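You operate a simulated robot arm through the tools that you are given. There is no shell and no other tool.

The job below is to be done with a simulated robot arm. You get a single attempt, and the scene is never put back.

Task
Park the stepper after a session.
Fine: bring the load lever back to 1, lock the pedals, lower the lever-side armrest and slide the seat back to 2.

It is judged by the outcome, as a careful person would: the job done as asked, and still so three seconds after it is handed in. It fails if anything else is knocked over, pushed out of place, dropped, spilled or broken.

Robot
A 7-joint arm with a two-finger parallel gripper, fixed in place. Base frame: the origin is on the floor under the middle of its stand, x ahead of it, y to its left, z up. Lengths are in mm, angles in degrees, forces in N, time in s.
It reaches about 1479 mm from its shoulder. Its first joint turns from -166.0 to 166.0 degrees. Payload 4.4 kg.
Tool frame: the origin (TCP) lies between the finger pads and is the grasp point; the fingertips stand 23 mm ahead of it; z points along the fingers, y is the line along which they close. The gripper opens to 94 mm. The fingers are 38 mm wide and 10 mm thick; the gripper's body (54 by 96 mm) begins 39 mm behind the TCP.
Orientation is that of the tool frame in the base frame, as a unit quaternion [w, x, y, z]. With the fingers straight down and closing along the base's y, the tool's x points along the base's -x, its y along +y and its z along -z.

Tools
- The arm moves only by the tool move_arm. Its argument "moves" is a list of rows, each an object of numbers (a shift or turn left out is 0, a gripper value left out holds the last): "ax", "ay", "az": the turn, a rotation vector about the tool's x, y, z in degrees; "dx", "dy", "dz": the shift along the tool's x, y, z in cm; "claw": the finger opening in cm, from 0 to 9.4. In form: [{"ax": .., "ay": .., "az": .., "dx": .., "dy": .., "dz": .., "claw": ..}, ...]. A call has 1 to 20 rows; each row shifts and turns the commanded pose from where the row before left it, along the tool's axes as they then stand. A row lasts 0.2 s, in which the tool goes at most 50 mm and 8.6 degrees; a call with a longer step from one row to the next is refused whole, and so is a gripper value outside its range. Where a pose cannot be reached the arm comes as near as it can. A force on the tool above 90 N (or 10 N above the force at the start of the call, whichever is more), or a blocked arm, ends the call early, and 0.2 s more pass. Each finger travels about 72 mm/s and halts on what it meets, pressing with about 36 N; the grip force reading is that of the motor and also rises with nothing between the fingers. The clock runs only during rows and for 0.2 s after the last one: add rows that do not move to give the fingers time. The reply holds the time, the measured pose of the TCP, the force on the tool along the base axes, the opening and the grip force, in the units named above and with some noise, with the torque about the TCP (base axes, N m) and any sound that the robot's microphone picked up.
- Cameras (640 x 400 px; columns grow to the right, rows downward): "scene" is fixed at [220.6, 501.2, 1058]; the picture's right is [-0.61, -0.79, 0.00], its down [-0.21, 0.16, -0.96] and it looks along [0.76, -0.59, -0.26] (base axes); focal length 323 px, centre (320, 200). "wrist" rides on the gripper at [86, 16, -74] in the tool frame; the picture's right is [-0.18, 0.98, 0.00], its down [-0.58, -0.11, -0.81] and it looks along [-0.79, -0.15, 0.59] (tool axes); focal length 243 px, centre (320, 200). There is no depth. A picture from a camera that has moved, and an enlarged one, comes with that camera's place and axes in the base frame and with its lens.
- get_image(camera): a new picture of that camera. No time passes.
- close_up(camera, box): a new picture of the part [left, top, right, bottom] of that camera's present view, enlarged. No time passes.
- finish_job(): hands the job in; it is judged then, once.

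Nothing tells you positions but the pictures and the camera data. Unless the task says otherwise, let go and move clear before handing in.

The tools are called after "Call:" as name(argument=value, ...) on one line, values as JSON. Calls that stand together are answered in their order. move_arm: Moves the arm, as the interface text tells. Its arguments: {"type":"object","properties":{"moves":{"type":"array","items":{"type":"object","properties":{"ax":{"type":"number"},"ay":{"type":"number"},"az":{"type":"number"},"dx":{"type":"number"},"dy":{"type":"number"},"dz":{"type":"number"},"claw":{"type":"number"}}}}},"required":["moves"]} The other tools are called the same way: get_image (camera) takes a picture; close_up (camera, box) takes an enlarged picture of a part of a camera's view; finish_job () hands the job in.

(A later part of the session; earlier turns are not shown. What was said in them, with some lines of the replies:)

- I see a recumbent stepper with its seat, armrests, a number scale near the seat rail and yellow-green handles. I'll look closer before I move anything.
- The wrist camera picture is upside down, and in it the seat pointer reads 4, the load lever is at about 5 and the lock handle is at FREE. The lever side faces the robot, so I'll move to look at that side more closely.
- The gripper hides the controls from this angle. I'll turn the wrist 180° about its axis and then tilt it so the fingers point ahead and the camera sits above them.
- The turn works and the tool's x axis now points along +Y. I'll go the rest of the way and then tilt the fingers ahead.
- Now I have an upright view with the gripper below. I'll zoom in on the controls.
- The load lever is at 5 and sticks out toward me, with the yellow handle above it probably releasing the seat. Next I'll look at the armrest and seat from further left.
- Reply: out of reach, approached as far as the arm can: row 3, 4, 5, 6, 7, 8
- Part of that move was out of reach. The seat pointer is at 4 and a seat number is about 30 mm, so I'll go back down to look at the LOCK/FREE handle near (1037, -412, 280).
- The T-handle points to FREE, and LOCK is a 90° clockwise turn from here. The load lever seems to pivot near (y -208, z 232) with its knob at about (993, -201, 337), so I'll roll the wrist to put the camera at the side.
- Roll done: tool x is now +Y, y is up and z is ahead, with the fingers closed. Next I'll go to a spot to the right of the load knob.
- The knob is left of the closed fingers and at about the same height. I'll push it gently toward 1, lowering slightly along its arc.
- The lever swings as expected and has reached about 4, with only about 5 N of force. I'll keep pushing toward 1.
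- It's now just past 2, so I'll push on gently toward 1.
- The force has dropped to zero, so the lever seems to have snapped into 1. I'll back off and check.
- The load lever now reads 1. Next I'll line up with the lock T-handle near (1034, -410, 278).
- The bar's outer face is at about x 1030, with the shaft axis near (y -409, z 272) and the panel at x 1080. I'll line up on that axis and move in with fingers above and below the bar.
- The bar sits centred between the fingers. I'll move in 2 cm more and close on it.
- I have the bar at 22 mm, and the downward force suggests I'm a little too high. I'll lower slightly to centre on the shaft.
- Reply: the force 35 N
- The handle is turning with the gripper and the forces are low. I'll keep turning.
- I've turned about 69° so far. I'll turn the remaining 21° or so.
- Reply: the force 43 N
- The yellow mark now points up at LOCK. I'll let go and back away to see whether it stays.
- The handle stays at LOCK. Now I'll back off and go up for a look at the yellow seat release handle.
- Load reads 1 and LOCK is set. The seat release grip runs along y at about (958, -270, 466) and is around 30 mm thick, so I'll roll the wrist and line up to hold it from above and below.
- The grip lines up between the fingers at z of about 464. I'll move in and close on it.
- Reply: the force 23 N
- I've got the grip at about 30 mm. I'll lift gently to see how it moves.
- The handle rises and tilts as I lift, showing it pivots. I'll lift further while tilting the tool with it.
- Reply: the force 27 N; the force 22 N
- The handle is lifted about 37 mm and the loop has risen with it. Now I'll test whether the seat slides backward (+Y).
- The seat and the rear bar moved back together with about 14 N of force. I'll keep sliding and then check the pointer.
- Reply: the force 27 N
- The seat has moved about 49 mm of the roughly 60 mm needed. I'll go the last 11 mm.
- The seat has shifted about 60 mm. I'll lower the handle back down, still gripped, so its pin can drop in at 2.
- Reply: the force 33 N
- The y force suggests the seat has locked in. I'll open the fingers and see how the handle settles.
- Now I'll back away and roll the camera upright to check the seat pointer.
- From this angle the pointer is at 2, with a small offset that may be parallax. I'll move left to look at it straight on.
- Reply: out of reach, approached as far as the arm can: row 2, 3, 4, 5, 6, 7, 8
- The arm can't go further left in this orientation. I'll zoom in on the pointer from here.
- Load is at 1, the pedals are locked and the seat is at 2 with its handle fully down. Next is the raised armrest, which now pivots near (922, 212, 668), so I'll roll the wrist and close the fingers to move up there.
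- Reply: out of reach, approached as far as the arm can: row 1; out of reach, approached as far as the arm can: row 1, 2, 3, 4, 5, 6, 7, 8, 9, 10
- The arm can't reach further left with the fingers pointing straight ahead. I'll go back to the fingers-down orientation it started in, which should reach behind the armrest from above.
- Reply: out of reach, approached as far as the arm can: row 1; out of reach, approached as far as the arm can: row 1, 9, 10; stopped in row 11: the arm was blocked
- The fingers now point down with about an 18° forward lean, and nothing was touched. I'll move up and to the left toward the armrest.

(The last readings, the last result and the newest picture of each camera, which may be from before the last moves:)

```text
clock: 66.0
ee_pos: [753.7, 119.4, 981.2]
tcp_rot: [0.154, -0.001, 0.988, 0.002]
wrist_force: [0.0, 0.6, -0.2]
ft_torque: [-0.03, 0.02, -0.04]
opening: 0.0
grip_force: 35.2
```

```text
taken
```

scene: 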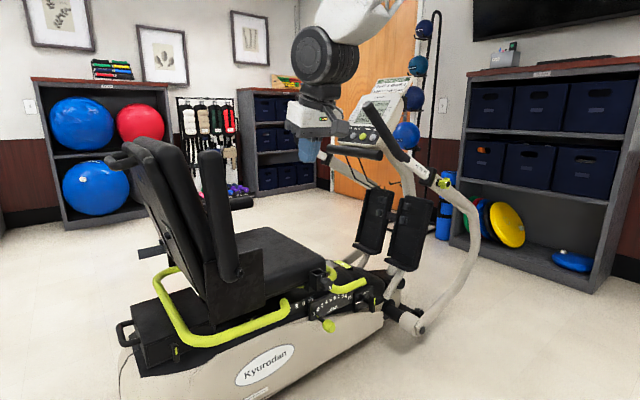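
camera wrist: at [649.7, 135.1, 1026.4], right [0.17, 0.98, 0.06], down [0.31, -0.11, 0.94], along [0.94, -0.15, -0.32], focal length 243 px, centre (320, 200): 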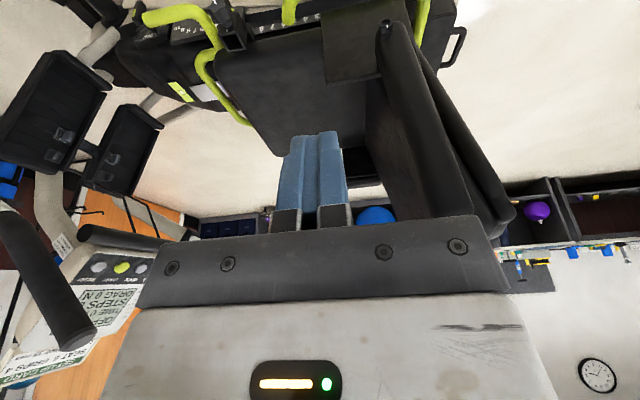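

Reach is fine here. I'll zoom in on the armrest.

Call:
close_up(camera="wrist", box=[300, 0, 540, 240])

Call:
close_up(camera="scene", box=[100, 120, 300, 300])

```text
1.67 times, centred on (420, 120) of wrist
camera zoom: at [649.7, 135.1, 1026.4], right [0.17, 0.98, 0.06], down [0.31, -0.11, 0.94], along [0.94, -0.15, -0.32], focal length 404 px, centre (153, 333)
```

zoom: 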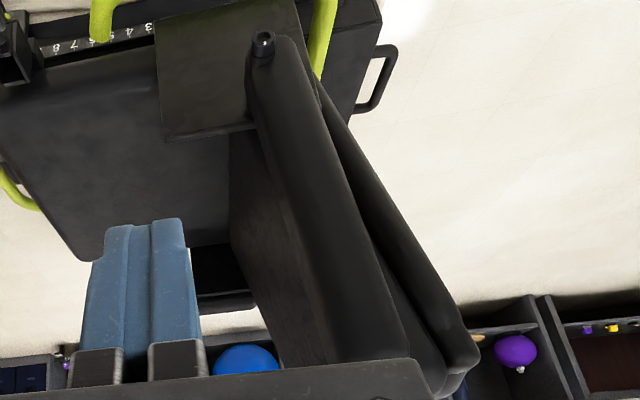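

```text
2.22 times, centred on (200, 210) of scene
camera zoom: at [220.6, 501.2, 1058.0], right [-0.61, -0.79, 0.0], down [-0.21, 0.16, -0.96], along [0.76, -0.59, -0.26], focal length 719 px, centre (587, 178)
```

zoom: 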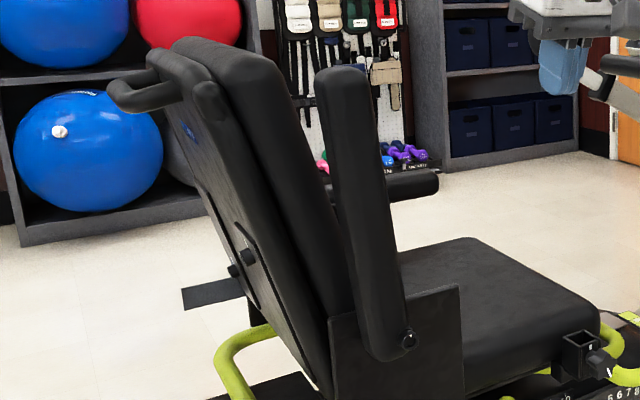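

The armrest pivots near (930, 208, 667) and its top is near (955, 248, 965), leaning slightly back. I'll go over and behind it, above its top, before coming down.

Call:
move_arm(moves=[{"dy": 4.1, "dx": -0.49, "dz": -1.53}, {"dy": 4.1, "dx": -0.49, "dz": -1.53}, {"dy": 4.1, "dx": -0.49, "dz": -1.53}, {"dy": 4.1, "dx": -0.49, "dz": -1.53}, {"dy": 4.1, "dx": -0.49, "dz": -1.53}, {"dx": -3.81, "dz": 1.22}, {"dx": -3.81, "dz": 1.22}, {"dx": -3.81, "dz": 1.22}])

Call:
get_image(camera="wrist")

Call:
get_image(camera="scene")

```text
clock: 67.8
ee_pos: [876.4, 321.0, 1062.2]
tcp_rot: [0.155, -0.001, 0.988, 0.002]
wrist_force: [-0.4, -0.9, -0.8]
ft_torque: [0.01, -0.01, 0.01]
opening: 0.1
grip_force: 35.9
```

```text
taken
camera wrist: at [771.9, 337.1, 1106.7], right [0.17, 0.98, 0.06], down [0.31, -0.11, 0.94], along [0.94, -0.15, -0.32], focal length 243 px, centre (320, 200)
```

wrist: 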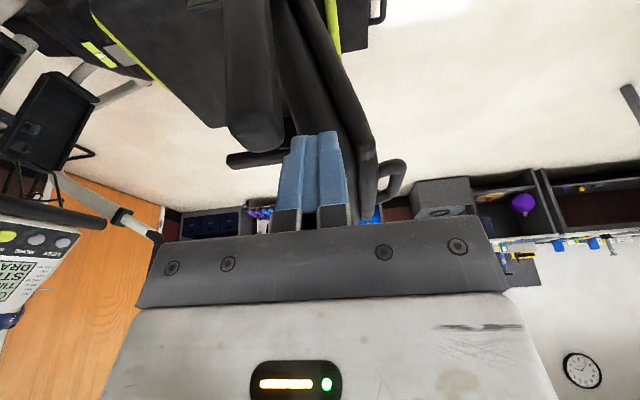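

```text
taken
```

scene: 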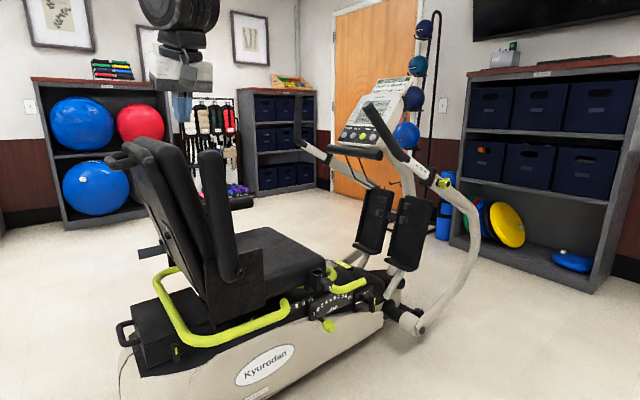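

Call:
close_up(camera="wrist", box=[180, 0, 420, 240])

Call:
close_up(camera="scene", box=[110, 40, 290, 220])

```text
1.67 times, centred on (300, 120) of wrist
camera zoom: at [771.9, 337.1, 1106.7], right [0.17, 0.98, 0.06], down [0.31, -0.11, 0.94], along [0.94, -0.15, -0.32], focal length 404 px, centre (353, 333)
```

zoom: 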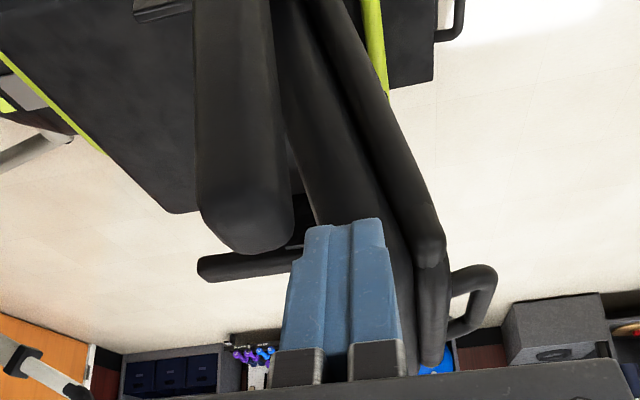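

```text
2.22 times, centred on (200, 130) of scene
camera zoom: at [220.6, 501.2, 1058.0], right [-0.61, -0.79, 0.0], down [-0.21, 0.16, -0.96], along [0.76, -0.59, -0.26], focal length 719 px, centre (587, 356)
```

zoom: 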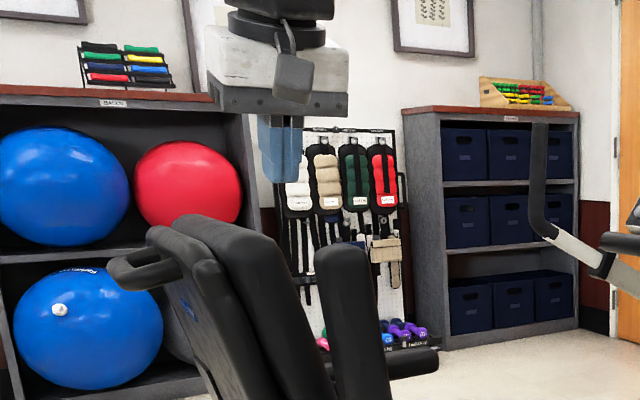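

The armrest's top is near (975, 240, 957), and the backrest is beyond x of about 1040. I'll move in behind the armrest and lower the closed fingers there.

Call:
move_arm(moves=[{"dx": -2.75, "dz": 0.87}, {"dx": -2.75, "dz": 0.87}, {"dx": -2.7, "dz": 0.87}, {"dx": 1.0, "dz": 3.0}, {"dx": 1.0, "dz": 3.0}])

Call:
get_image(camera="wrist")

Call:
close_up(camera="scene", box=[110, 40, 290, 220])

```text
clock: 69.0
ee_pos: [958.4, 320.1, 1000.8]
tcp_rot: [0.155, 0.0, 0.988, 0.004]
wrist_force: [0.1, -1.2, 0.8]
ft_torque: [0.01, 0.0, 0.0]
opening: 0.2
grip_force: 36.1
```

```text
taken
camera wrist: at [855.0, 336.4, 1045.3], right [0.17, 0.98, 0.06], down [0.31, -0.11, 0.94], along [0.94, -0.15, -0.32], focal length 243 px, centre (320, 200)
```

wrist: 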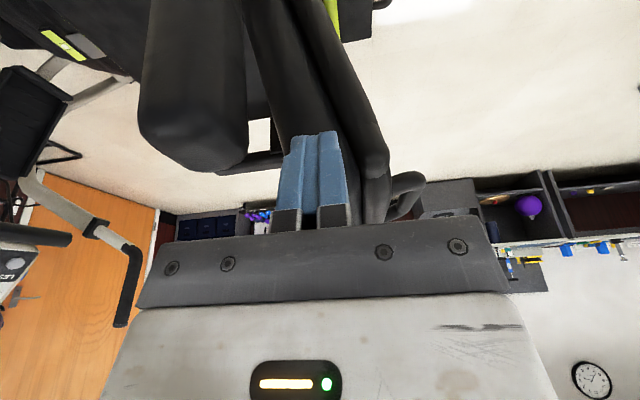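

```text
2.22 times, centred on (200, 130) of scene
camera zoom: at [220.6, 501.2, 1058.0], right [-0.61, -0.79, 0.0], down [-0.21, 0.16, -0.96], along [0.76, -0.59, -0.26], focal length 719 px, centre (587, 356)
```

zoom: 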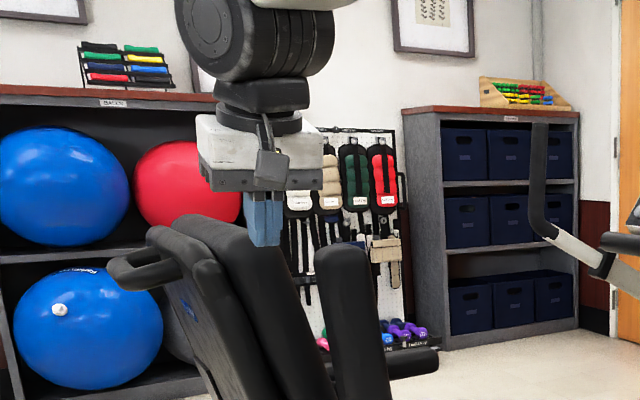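

Call:
move_arm(moves=[{"dx": 0.8, "dz": 2.5}, {"dx": 0.7, "dz": 2.3}, {"dy": -1.0}, {"dy": -1.0}])

Call:
get_image(camera="wrist")

Call:
close_up(camera="scene", box=[110, 70, 290, 250])

```text
clock: 70.0
ee_pos: [959.2, 302.9, 951.6]
tcp_rot: [0.153, -0.001, 0.988, 0.003]
wrist_force: [-0.4, -0.4, -0.1]
ft_torque: [-0.01, 0.01, 0.02]
opening: 0.0
grip_force: 36.0
```

```text
taken
camera wrist: at [855.1, 318.9, 994.6], right [0.17, 0.98, 0.06], down [0.31, -0.11, 0.94], along [0.94, -0.14, -0.32], focal length 243 px, centre (320, 200)
```

wrist: 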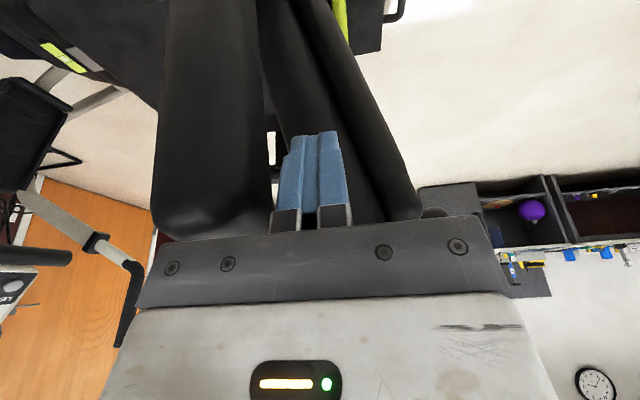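

```text
2.22 times, centred on (200, 160) of scene
camera zoom: at [220.6, 501.2, 1058.0], right [-0.61, -0.79, 0.0], down [-0.21, 0.16, -0.96], along [0.76, -0.59, -0.26], focal length 719 px, centre (587, 289)
```

zoom: 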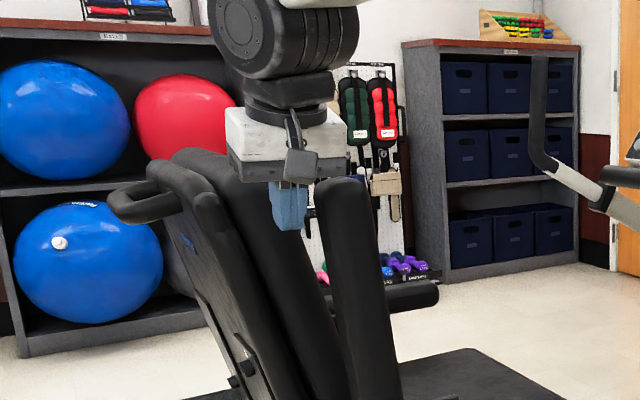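

The palm is close to the armrest's top. I'll lean the tool so the palm tips away and the fingertips lead.

Call:
move_arm(moves=[{"dy": 1.5}, {"ax": 8}, {"ax": 8}, {"ax": 8}])

Call:
get_image(camera="wrist")

Call:
close_up(camera="scene", box=[110, 70, 290, 250])

```text
clock: 71.0
ee_pos: [960.0, 317.0, 948.6]
tcp_rot: [0.151, 0.033, 0.967, -0.204]
wrist_force: [-0.3, 0.2, 0.3]
ft_torque: [0.03, 0.0, -0.04]
opening: 0.0
grip_force: 36.2
```

```text
taken
camera wrist: at [859.3, 361.9, 981.6], right [0.3, 0.9, -0.32], down [0.32, 0.23, 0.92], along [0.9, -0.37, -0.22], focal length 243 px, centre (320, 200)
```

wrist: 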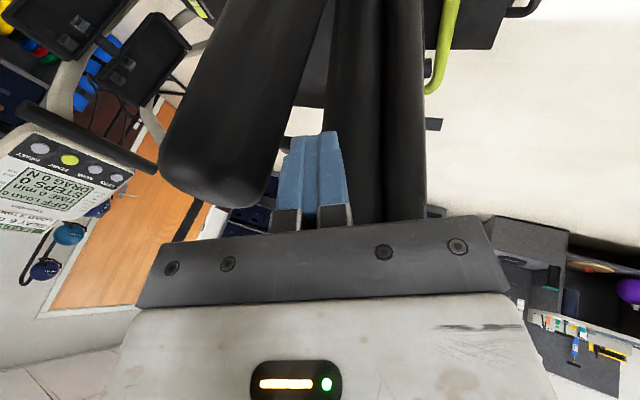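

```text
2.22 times, centred on (200, 160) of scene
camera zoom: at [220.6, 501.2, 1058.0], right [-0.61, -0.79, 0.0], down [-0.21, 0.16, -0.96], along [0.76, -0.59, -0.26], focal length 719 px, centre (587, 289)
```

zoom: 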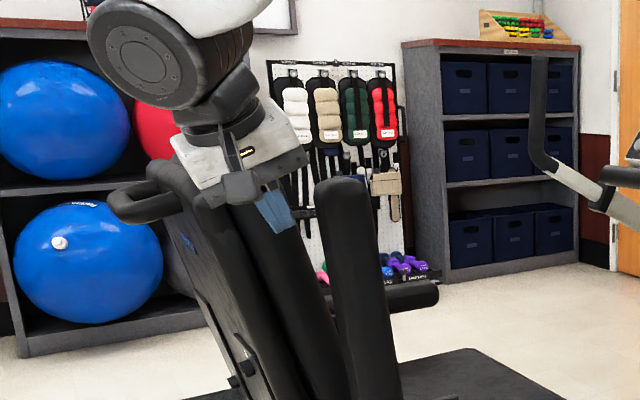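

Now I'll push the armrest forward (-Y) gently.

Call:
move_arm(moves=[{"dy": -0.92, "dz": 0.4}, {"dy": -0.92, "dz": 0.4}, {"dy": -0.92, "dz": 0.4}, {"dy": -0.92, "dz": 0.4}])

Call:
close_up(camera="scene", box=[110, 70, 290, 250])

```text
clock: 72.0
ee_pos: [960.2, 277.3, 949.0]
tcp_rot: [0.15, 0.032, 0.967, -0.203]
wrist_force: [1.2, 4.6, 2.8]
ft_torque: [0.01, -0.06, 0.12]
opening: 0.0
grip_force: 35.7
```

```text
2.22 times, centred on (200, 160) of scene
camera zoom: at [220.6, 501.2, 1058.0], right [-0.61, -0.79, 0.0], down [-0.21, 0.16, -0.96], along [0.76, -0.59, -0.26], focal length 719 px, centre (587, 289)
```

zoom: 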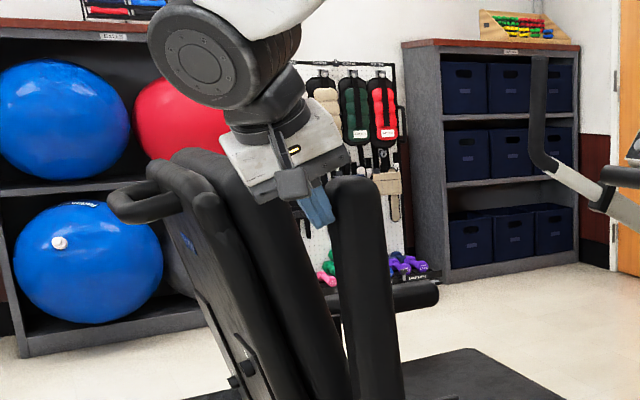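

The armrest has started to swing with light force, about 5 N. I'll follow its arc.

Call:
move_arm(moves=[{"dy": -1.28, "dz": 0.57}, {"dy": -1.28, "dz": 0.57}, {"dy": -1.28, "dz": 0.57}, {"dy": -1.28, "dz": 0.57}, {"dy": -1.26, "dz": 0.62}, {"dy": -1.24, "dz": 0.7, "dx": 0.04}])

Call:
get_image(camera="scene")

Call:
get_image(camera="wrist")

```text
clock: 73.4
ee_pos: [958.2, 191.9, 947.5]
tcp_rot: [0.15, 0.032, 0.967, -0.204]
wrist_force: [-3.0, 3.1, -0.3]
ft_torque: [0.08, 0.04, -0.09]
opening: 0.0
grip_force: 36.4
```

```text
taken
```

scene: 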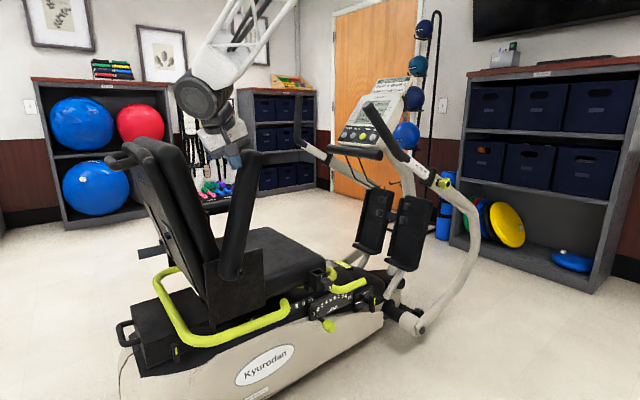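

```text
taken
camera wrist: at [859.4, 236.5, 979.6], right [0.3, 0.9, -0.32], down [0.32, 0.22, 0.92], along [0.9, -0.37, -0.22], focal length 243 px, centre (320, 200)
```

wrist: 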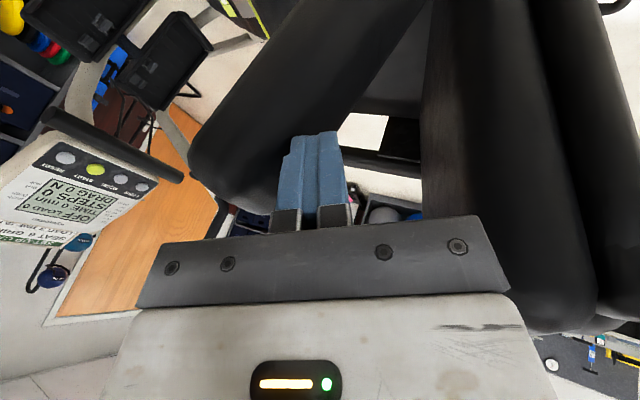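

It's going well with little force. I'll keep following the arc forward and down.

Call:
move_arm(moves=[{"dy": -1.0, "dz": 0.79, "dx": 0.1}, {"dy": -1.0, "dz": 0.79, "dx": 0.1}, {"dy": -1.0, "dz": 0.79, "dx": 0.1}, {"dy": -0.89, "dz": 0.83, "dx": 0.13}, {"dy": -0.89, "dz": 0.83, "dx": 0.13}, {"dy": -0.89, "dz": 0.83, "dx": 0.13}, {"dy": -0.73, "dz": 0.88, "dx": 0.16}, {"dy": -0.73, "dz": 0.88, "dx": 0.16}, {"dy": -0.73, "dz": 0.88, "dx": 0.16}, {"dy": -0.6, "dz": 0.96, "dx": 0.2}, {"dy": -0.6, "dz": 0.96, "dx": 0.2}, {"dy": -0.6, "dz": 0.96, "dx": 0.2}])

Call:
get_image(camera="scene")

Call:
get_image(camera="wrist")

```text
clock: 76.0
ee_pos: [960.7, 61.5, 888.8]
tcp_rot: [0.151, 0.031, 0.967, -0.203]
wrist_force: [-0.9, 2.6, 0.6]
ft_torque: [0.05, 0.01, -0.03]
opening: 0.0
grip_force: 36.3
```

```text
taken
```

scene: 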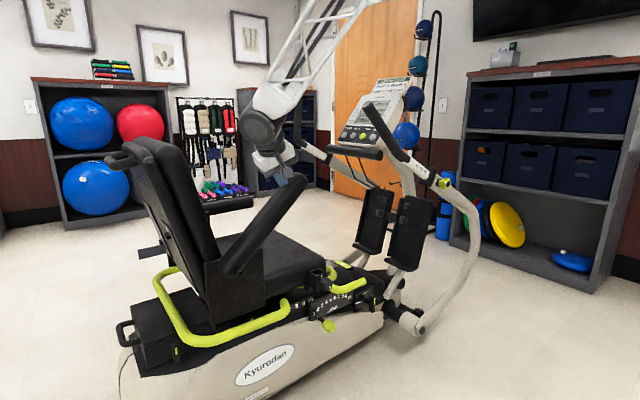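

```text
taken
camera wrist: at [860.4, 107.7, 919.7], right [0.3, 0.9, -0.32], down [0.32, 0.22, 0.92], along [0.9, -0.37, -0.22], focal length 243 px, centre (320, 200)
```

wrist: 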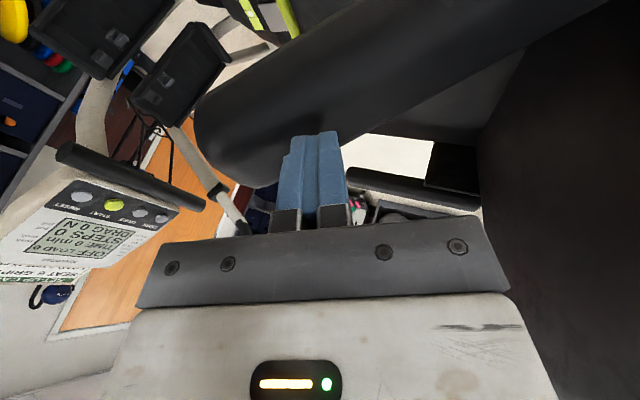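

It's at about 45° now. I'll carry on down most of the way.

Call:
move_arm(moves=[{"dy": -0.49, "dz": 1.02, "dx": 0.24}, {"dy": -0.49, "dz": 1.02, "dx": 0.24}, {"dy": -0.49, "dz": 1.02, "dx": 0.24}, {"dy": -0.33, "dz": 1.05, "dx": 0.27}, {"dy": -0.33, "dz": 1.05, "dx": 0.27}, {"dy": -0.33, "dz": 1.05, "dx": 0.27}, {"dy": -0.19, "dz": 1.1, "dx": 0.3}, {"dy": -0.19, "dz": 1.1, "dx": 0.3}, {"dy": -0.19, "dz": 1.1, "dx": 0.3}, {"dy": -0.04, "dz": 1.11, "dx": 0.32}, {"dy": -0.04, "dz": 1.11, "dx": 0.32}, {"dy": -0.04, "dz": 1.11, "dx": 0.32}])

Call:
get_image(camera="scene")

Call:
get_image(camera="wrist")

```text
clock: 78.6
ee_pos: [961.1, -19.6, 777.1]
tcp_rot: [0.151, 0.032, 0.967, -0.203]
wrist_force: [0.5, 0.2, -0.9]
ft_torque: [0.04, 0.03, 0.02]
opening: 0.0
grip_force: 35.5
```

```text
taken
```

scene: 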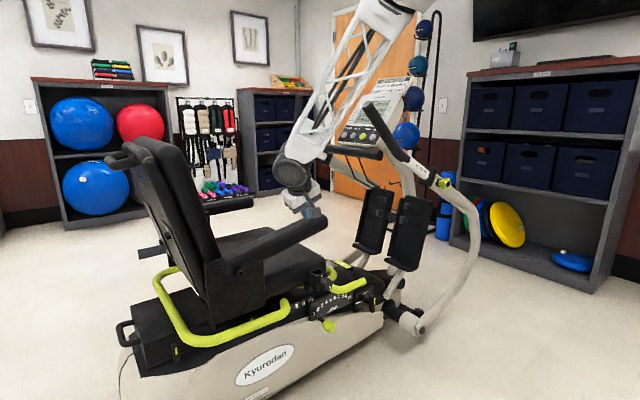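

```text
taken
camera wrist: at [859.9, 26.5, 809.7], right [0.3, 0.9, -0.32], down [0.32, 0.22, 0.92], along [0.9, -0.37, -0.22], focal length 243 px, centre (320, 200)
```

wrist: 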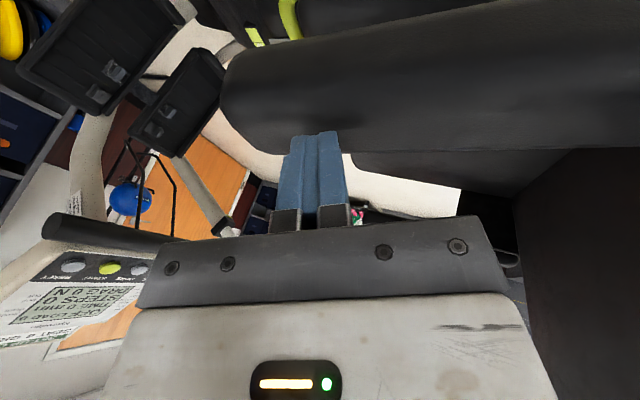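

About 15° is left. I'll continue in smaller steps and watch for the stop.

Call:
move_arm(moves=[{"dy": 0.1, "dz": 1.08, "dx": 0.33}, {"dy": 0.1, "dz": 1.08, "dx": 0.33}, {"dy": 0.1, "dz": 1.08, "dx": 0.33}])

Call:
close_up(camera="scene", box=[150, 150, 390, 300])

```text
clock: 79.4
ee_pos: [959.6, -29.8, 744.4]
tcp_rot: [0.151, 0.032, 0.967, -0.203]
wrist_force: [0.0, -0.2, -1.1]
ft_torque: [0.0, -0.05, -0.02]
opening: 0.1
grip_force: 36.7
```

```text
2.67 times, centred on (270, 225) of scene
camera zoom: at [220.6, 501.2, 1058.0], right [-0.61, -0.79, 0.0], down [-0.21, 0.16, -0.96], along [0.76, -0.59, -0.26], focal length 862 px, centre (453, 133)
```

zoom: 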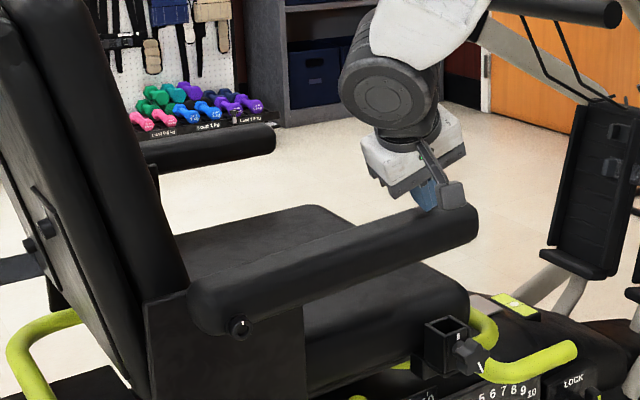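

Call:
get_image(camera="wrist")

Call:
close_up(camera="scene", box=[260, 190, 350, 250])

```text
taken
camera wrist: at [859.5, 16.3, 777.6], right [0.3, 0.9, -0.32], down [0.32, 0.22, 0.92], along [0.9, -0.37, -0.22], focal length 243 px, centre (320, 200)
```

wrist: 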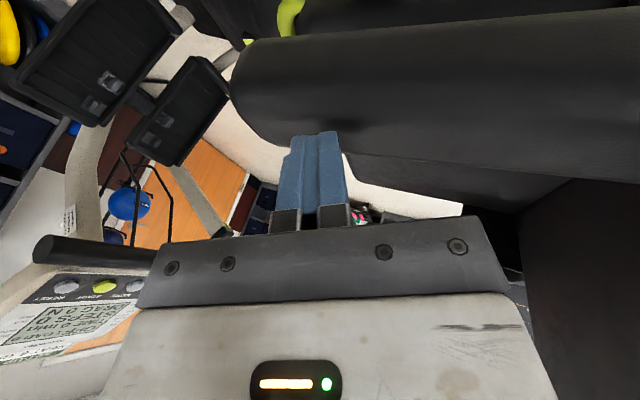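

```text
6.67 times, centred on (305, 220) of scene
camera zoom: at [220.6, 501.2, 1058.0], right [-0.61, -0.79, 0.0], down [-0.21, 0.16, -0.96], along [0.76, -0.59, -0.26], focal length 2156 px, centre (420, 67)
```

zoom: 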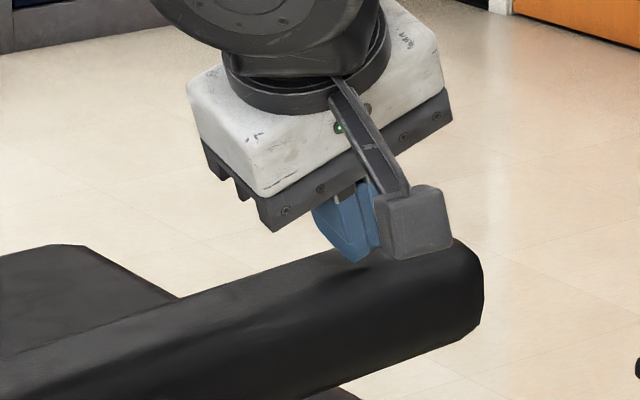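

Call:
move_arm(moves=[{"dy": 0.25, "dz": 1.07, "dx": 0.345}, {"dy": 0.25, "dz": 1.07, "dx": 0.345}])

Call:
close_up(camera="scene", box=[150, 150, 390, 300])

```text
clock: 80.0
ee_pos: [963.4, -31.5, 731.0]
tcp_rot: [0.154, 0.033, 0.966, -0.204]
wrist_force: [-16.0, 1.0, 24.7]
ft_torque: [0.03, 0.67, 0.0]
opening: 0.2
grip_force: 36.1
stopped in row 2: the force on the tool passed its limit at 119 N (the readings are from after the stop); the commanded pose is now the measured one
```

```text
2.67 times, centred on (270, 225) of scene
camera zoom: at [220.6, 501.2, 1058.0], right [-0.61, -0.79, 0.0], down [-0.21, 0.16, -0.96], along [0.76, -0.59, -0.26], focal length 862 px, centre (453, 133)
```

zoom: 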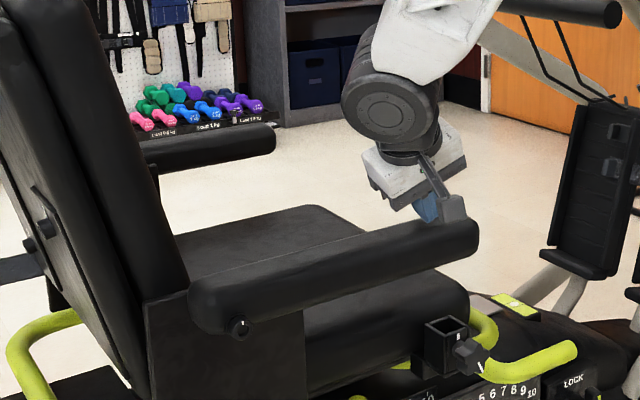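

The armrest has reached its lower stop and is now level like the far one. I'll lift straight up and away.

Call:
move_arm(moves=[{"dx": -0.6, "dy": -0.77, "dz": -1.75}, {"dx": -1.22, "dy": -1.54, "dz": -3.49}, {"dx": -1.22, "dy": -1.54, "dz": -3.49}, {"dx": -1.22, "dy": -1.54, "dz": -3.49}, {"dx": -1.22, "dy": -1.54, "dz": -3.49}, {"dx": -1.22, "dy": -1.54, "dz": -3.49}])

Call:
get_image(camera="scene")

Call:
close_up(camera="scene", box=[150, 150, 390, 300])

Call:
get_image(camera="wrist")

```text
clock: 81.4
ee_pos: [961.0, -32.2, 949.2]
tcp_rot: [0.153, 0.032, 0.967, -0.203]
wrist_force: [-0.4, -0.1, -0.4]
ft_torque: [0.02, -0.04, -0.02]
opening: 0.0
grip_force: 36.4
```

```text
taken
```

scene: 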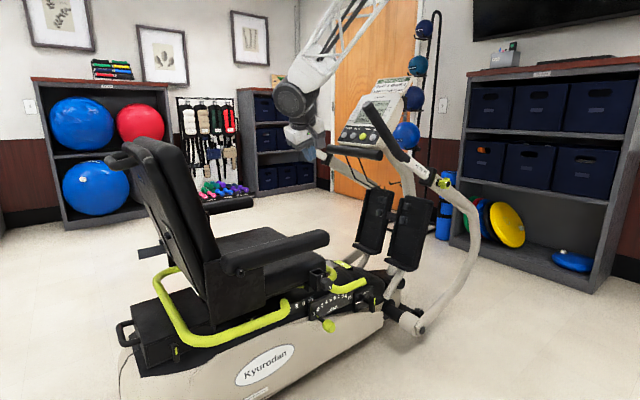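

```text
2.67 times, centred on (270, 225) of scene
camera zoom: at [220.6, 501.2, 1058.0], right [-0.61, -0.79, 0.0], down [-0.21, 0.16, -0.96], along [0.76, -0.59, -0.26], focal length 862 px, centre (453, 133)
```

zoom: 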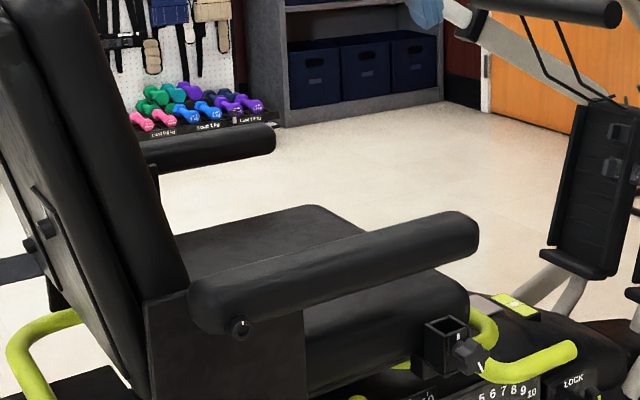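

```text
taken
camera wrist: at [860.6, 12.8, 980.3], right [0.3, 0.9, -0.32], down [0.32, 0.23, 0.92], along [0.9, -0.37, -0.22], focal length 243 px, centre (320, 200)
```

wrist: 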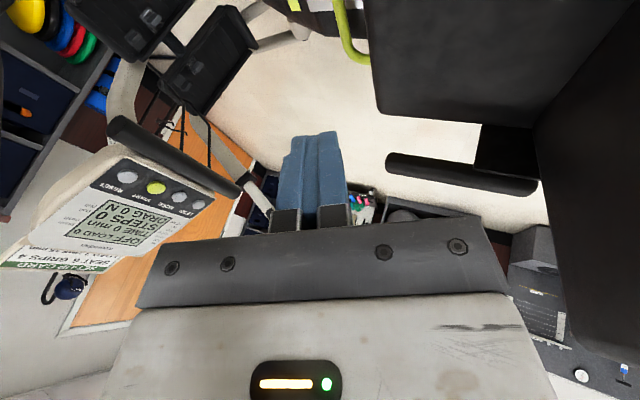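

Let me check how level the armrest is against the far one, up close.

Call:
close_up(camera="scene", box=[205, 210, 345, 290])

Call:
close_up(camera="scene", box=[180, 170, 280, 230])

```text
4.57 times, centred on (275, 250) of scene
camera zoom: at [220.6, 501.2, 1058.0], right [-0.61, -0.79, 0.0], down [-0.21, 0.16, -0.96], along [0.76, -0.59, -0.26], focal length 1478 px, centre (526, -29)
```

zoom: 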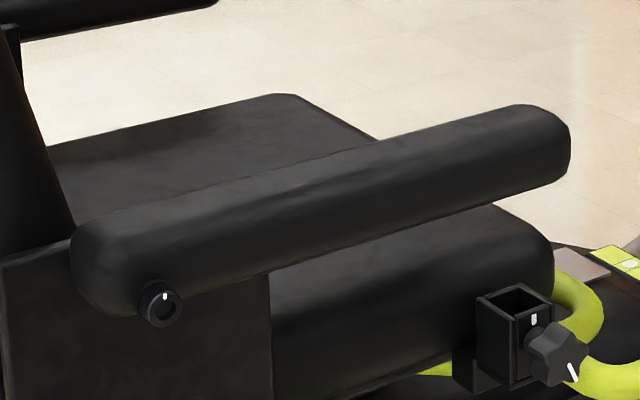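

```text
6.40 times, centred on (230, 200) of scene
camera zoom: at [220.6, 501.2, 1058.0], right [-0.61, -0.79, 0.0], down [-0.21, 0.16, -0.96], along [0.76, -0.59, -0.26], focal length 2070 px, centre (896, 200)
```

zoom: 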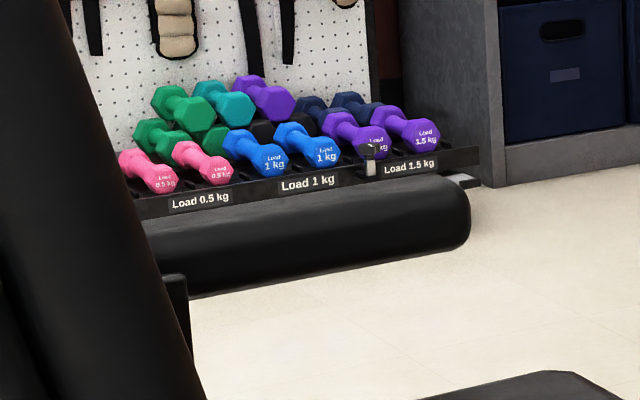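

Both armrests are level and match. I'll pull back toward the robot and do a last check of the seat, load and lock.

Call:
move_arm(moves=[{"dx": 4.1, "dy": -0.54, "dz": -1.2}, {"dx": 4.1, "dy": -0.54, "dz": -1.2}, {"dx": 4.1, "dy": -0.54, "dz": -1.2}, {"dx": 4.1, "dy": -0.54, "dz": -1.2}, {"dx": 4.1, "dy": -0.54, "dz": -1.2}, {"dx": 4.1, "dy": -0.54, "dz": -1.2}, {"ax": -8}, {"ax": -8}, {"ax": -8}])

Call:
get_image(camera="wrist")

Call:
get_image(camera="scene")

```text
clock: 83.4
ee_pos: [702.9, -31.9, 948.5]
tcp_rot: [0.155, 0.0, 0.988, 0.002]
wrist_force: [0.0, 0.1, 0.6]
ft_torque: [-0.01, -0.05, 0.03]
opening: 0.0
grip_force: 36.2
```

```text
taken
camera wrist: at [598.3, -15.2, 992.4], right [0.17, 0.98, 0.06], down [0.31, -0.11, 0.95], along [0.94, -0.15, -0.32], focal length 243 px, centre (320, 200)
```

wrist: 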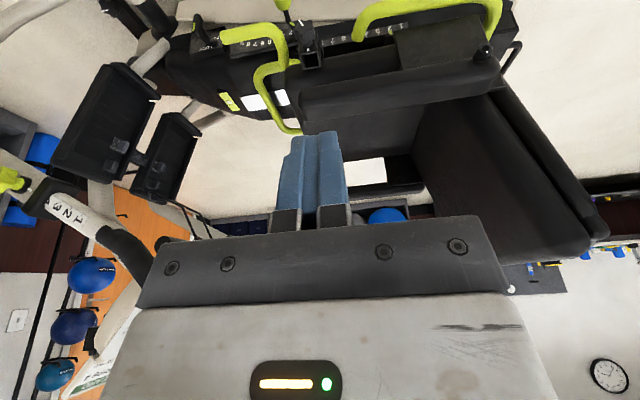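

```text
taken
```

scene: 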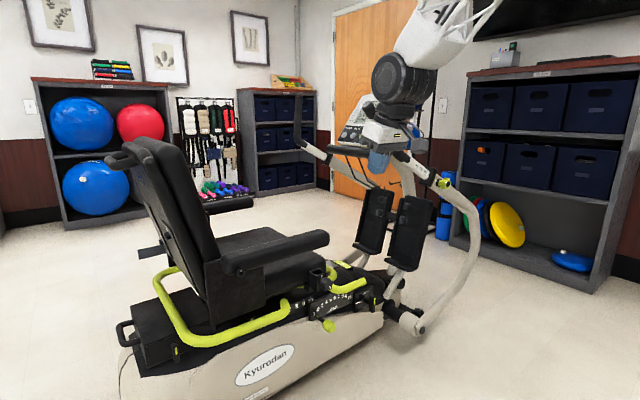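

Call:
close_up(camera="wrist", box=[340, 0, 500, 80])

Call:
close_up(camera="wrist", box=[180, 0, 340, 100])

Call:
close_up(camera="scene", box=[290, 250, 410, 325])

```text
4.00 times, centred on (420, 40) of wrist
camera zoom: at [598.3, -15.2, 992.4], right [0.17, 0.98, 0.06], down [0.31, -0.11, 0.95], along [0.94, -0.15, -0.32], focal length 970 px, centre (-80, 840)
```

zoom: 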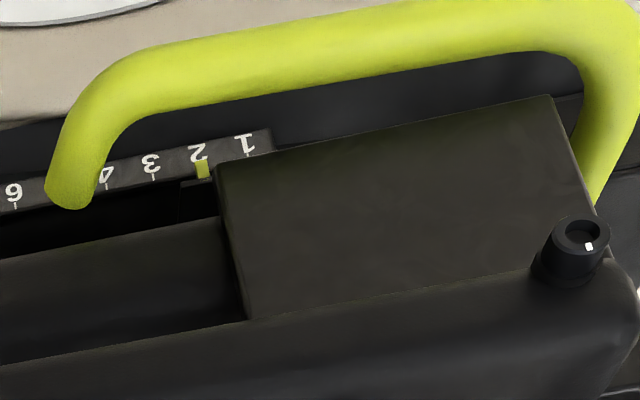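

```text
4.00 times, centred on (260, 50) of wrist
camera zoom: at [598.3, -15.2, 992.4], right [0.17, 0.98, 0.06], down [0.31, -0.11, 0.95], along [0.94, -0.15, -0.32], focal length 970 px, centre (560, 800)
```

zoom: 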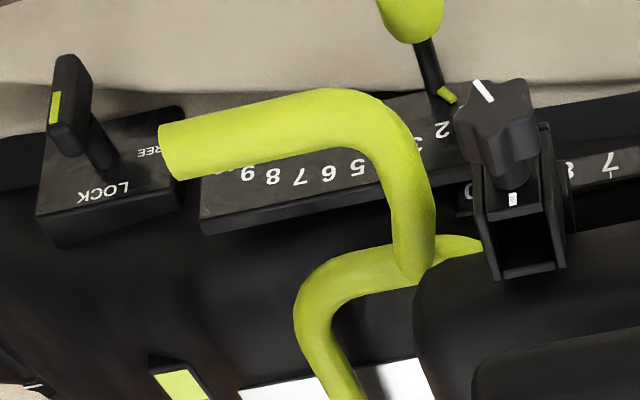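

```text
5.33 times, centred on (350, 288) of scene
camera zoom: at [220.6, 501.2, 1058.0], right [-0.61, -0.79, 0.0], down [-0.21, 0.16, -0.96], along [0.76, -0.59, -0.26], focal length 1725 px, centre (160, -267)
```

zoom: 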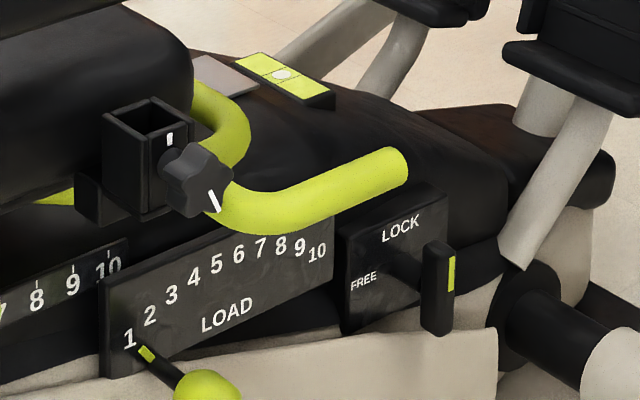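

The seat pointer lines up with 2, load is at 1 and the handle is at LOCK. Let me check that the seat release handle has gone all the way down compared with the first pictures.

Call:
close_up(camera="scene", box=[288, 255, 384, 315])

```text
6.67 times, centred on (336, 285) of scene
camera zoom: at [220.6, 501.2, 1058.0], right [-0.61, -0.79, 0.0], down [-0.21, 0.16, -0.96], along [0.76, -0.59, -0.26], focal length 2156 px, centre (213, -367)
```

zoom: 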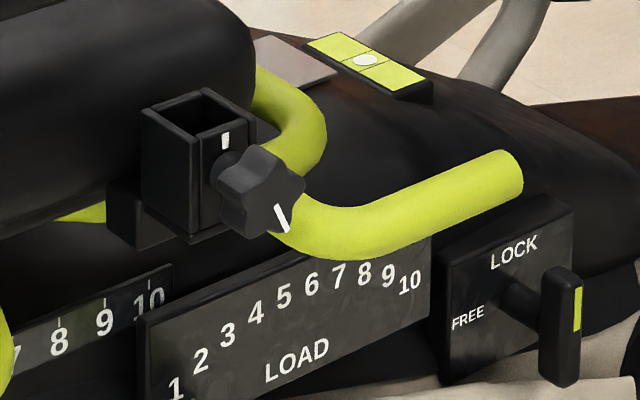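

Everything checks out: load at 1, pedals at LOCK, lever-side armrest level, seat pointer at 2 with its release handle down. The arm is clear of the stepper, so I'm handing in.

Call:
finish_job()

```text
The job is handed in.
```

The stepper is parked and the job is handed in. I checked each item in the pictures first:

- **Load lever:** it points at 1, moved from 5, and stayed there when I let go.
- **Pedals:** the handle is turned from FREE to LOCK and stayed put after release.
- **Lever-side armrest:** it is down on its stop and level with the far one. I pushed it onto the stop a bit hard (about 119 N for a moment), but I saw no damage and nothing moved.
- **Seat:** it slid back from 4 and the pointer lines up with 2. Its release handle is fully down again. I did not push on the seat afterwards to test the lock.

I saw nothing else moved or knocked, and the arm is clear of the machine.
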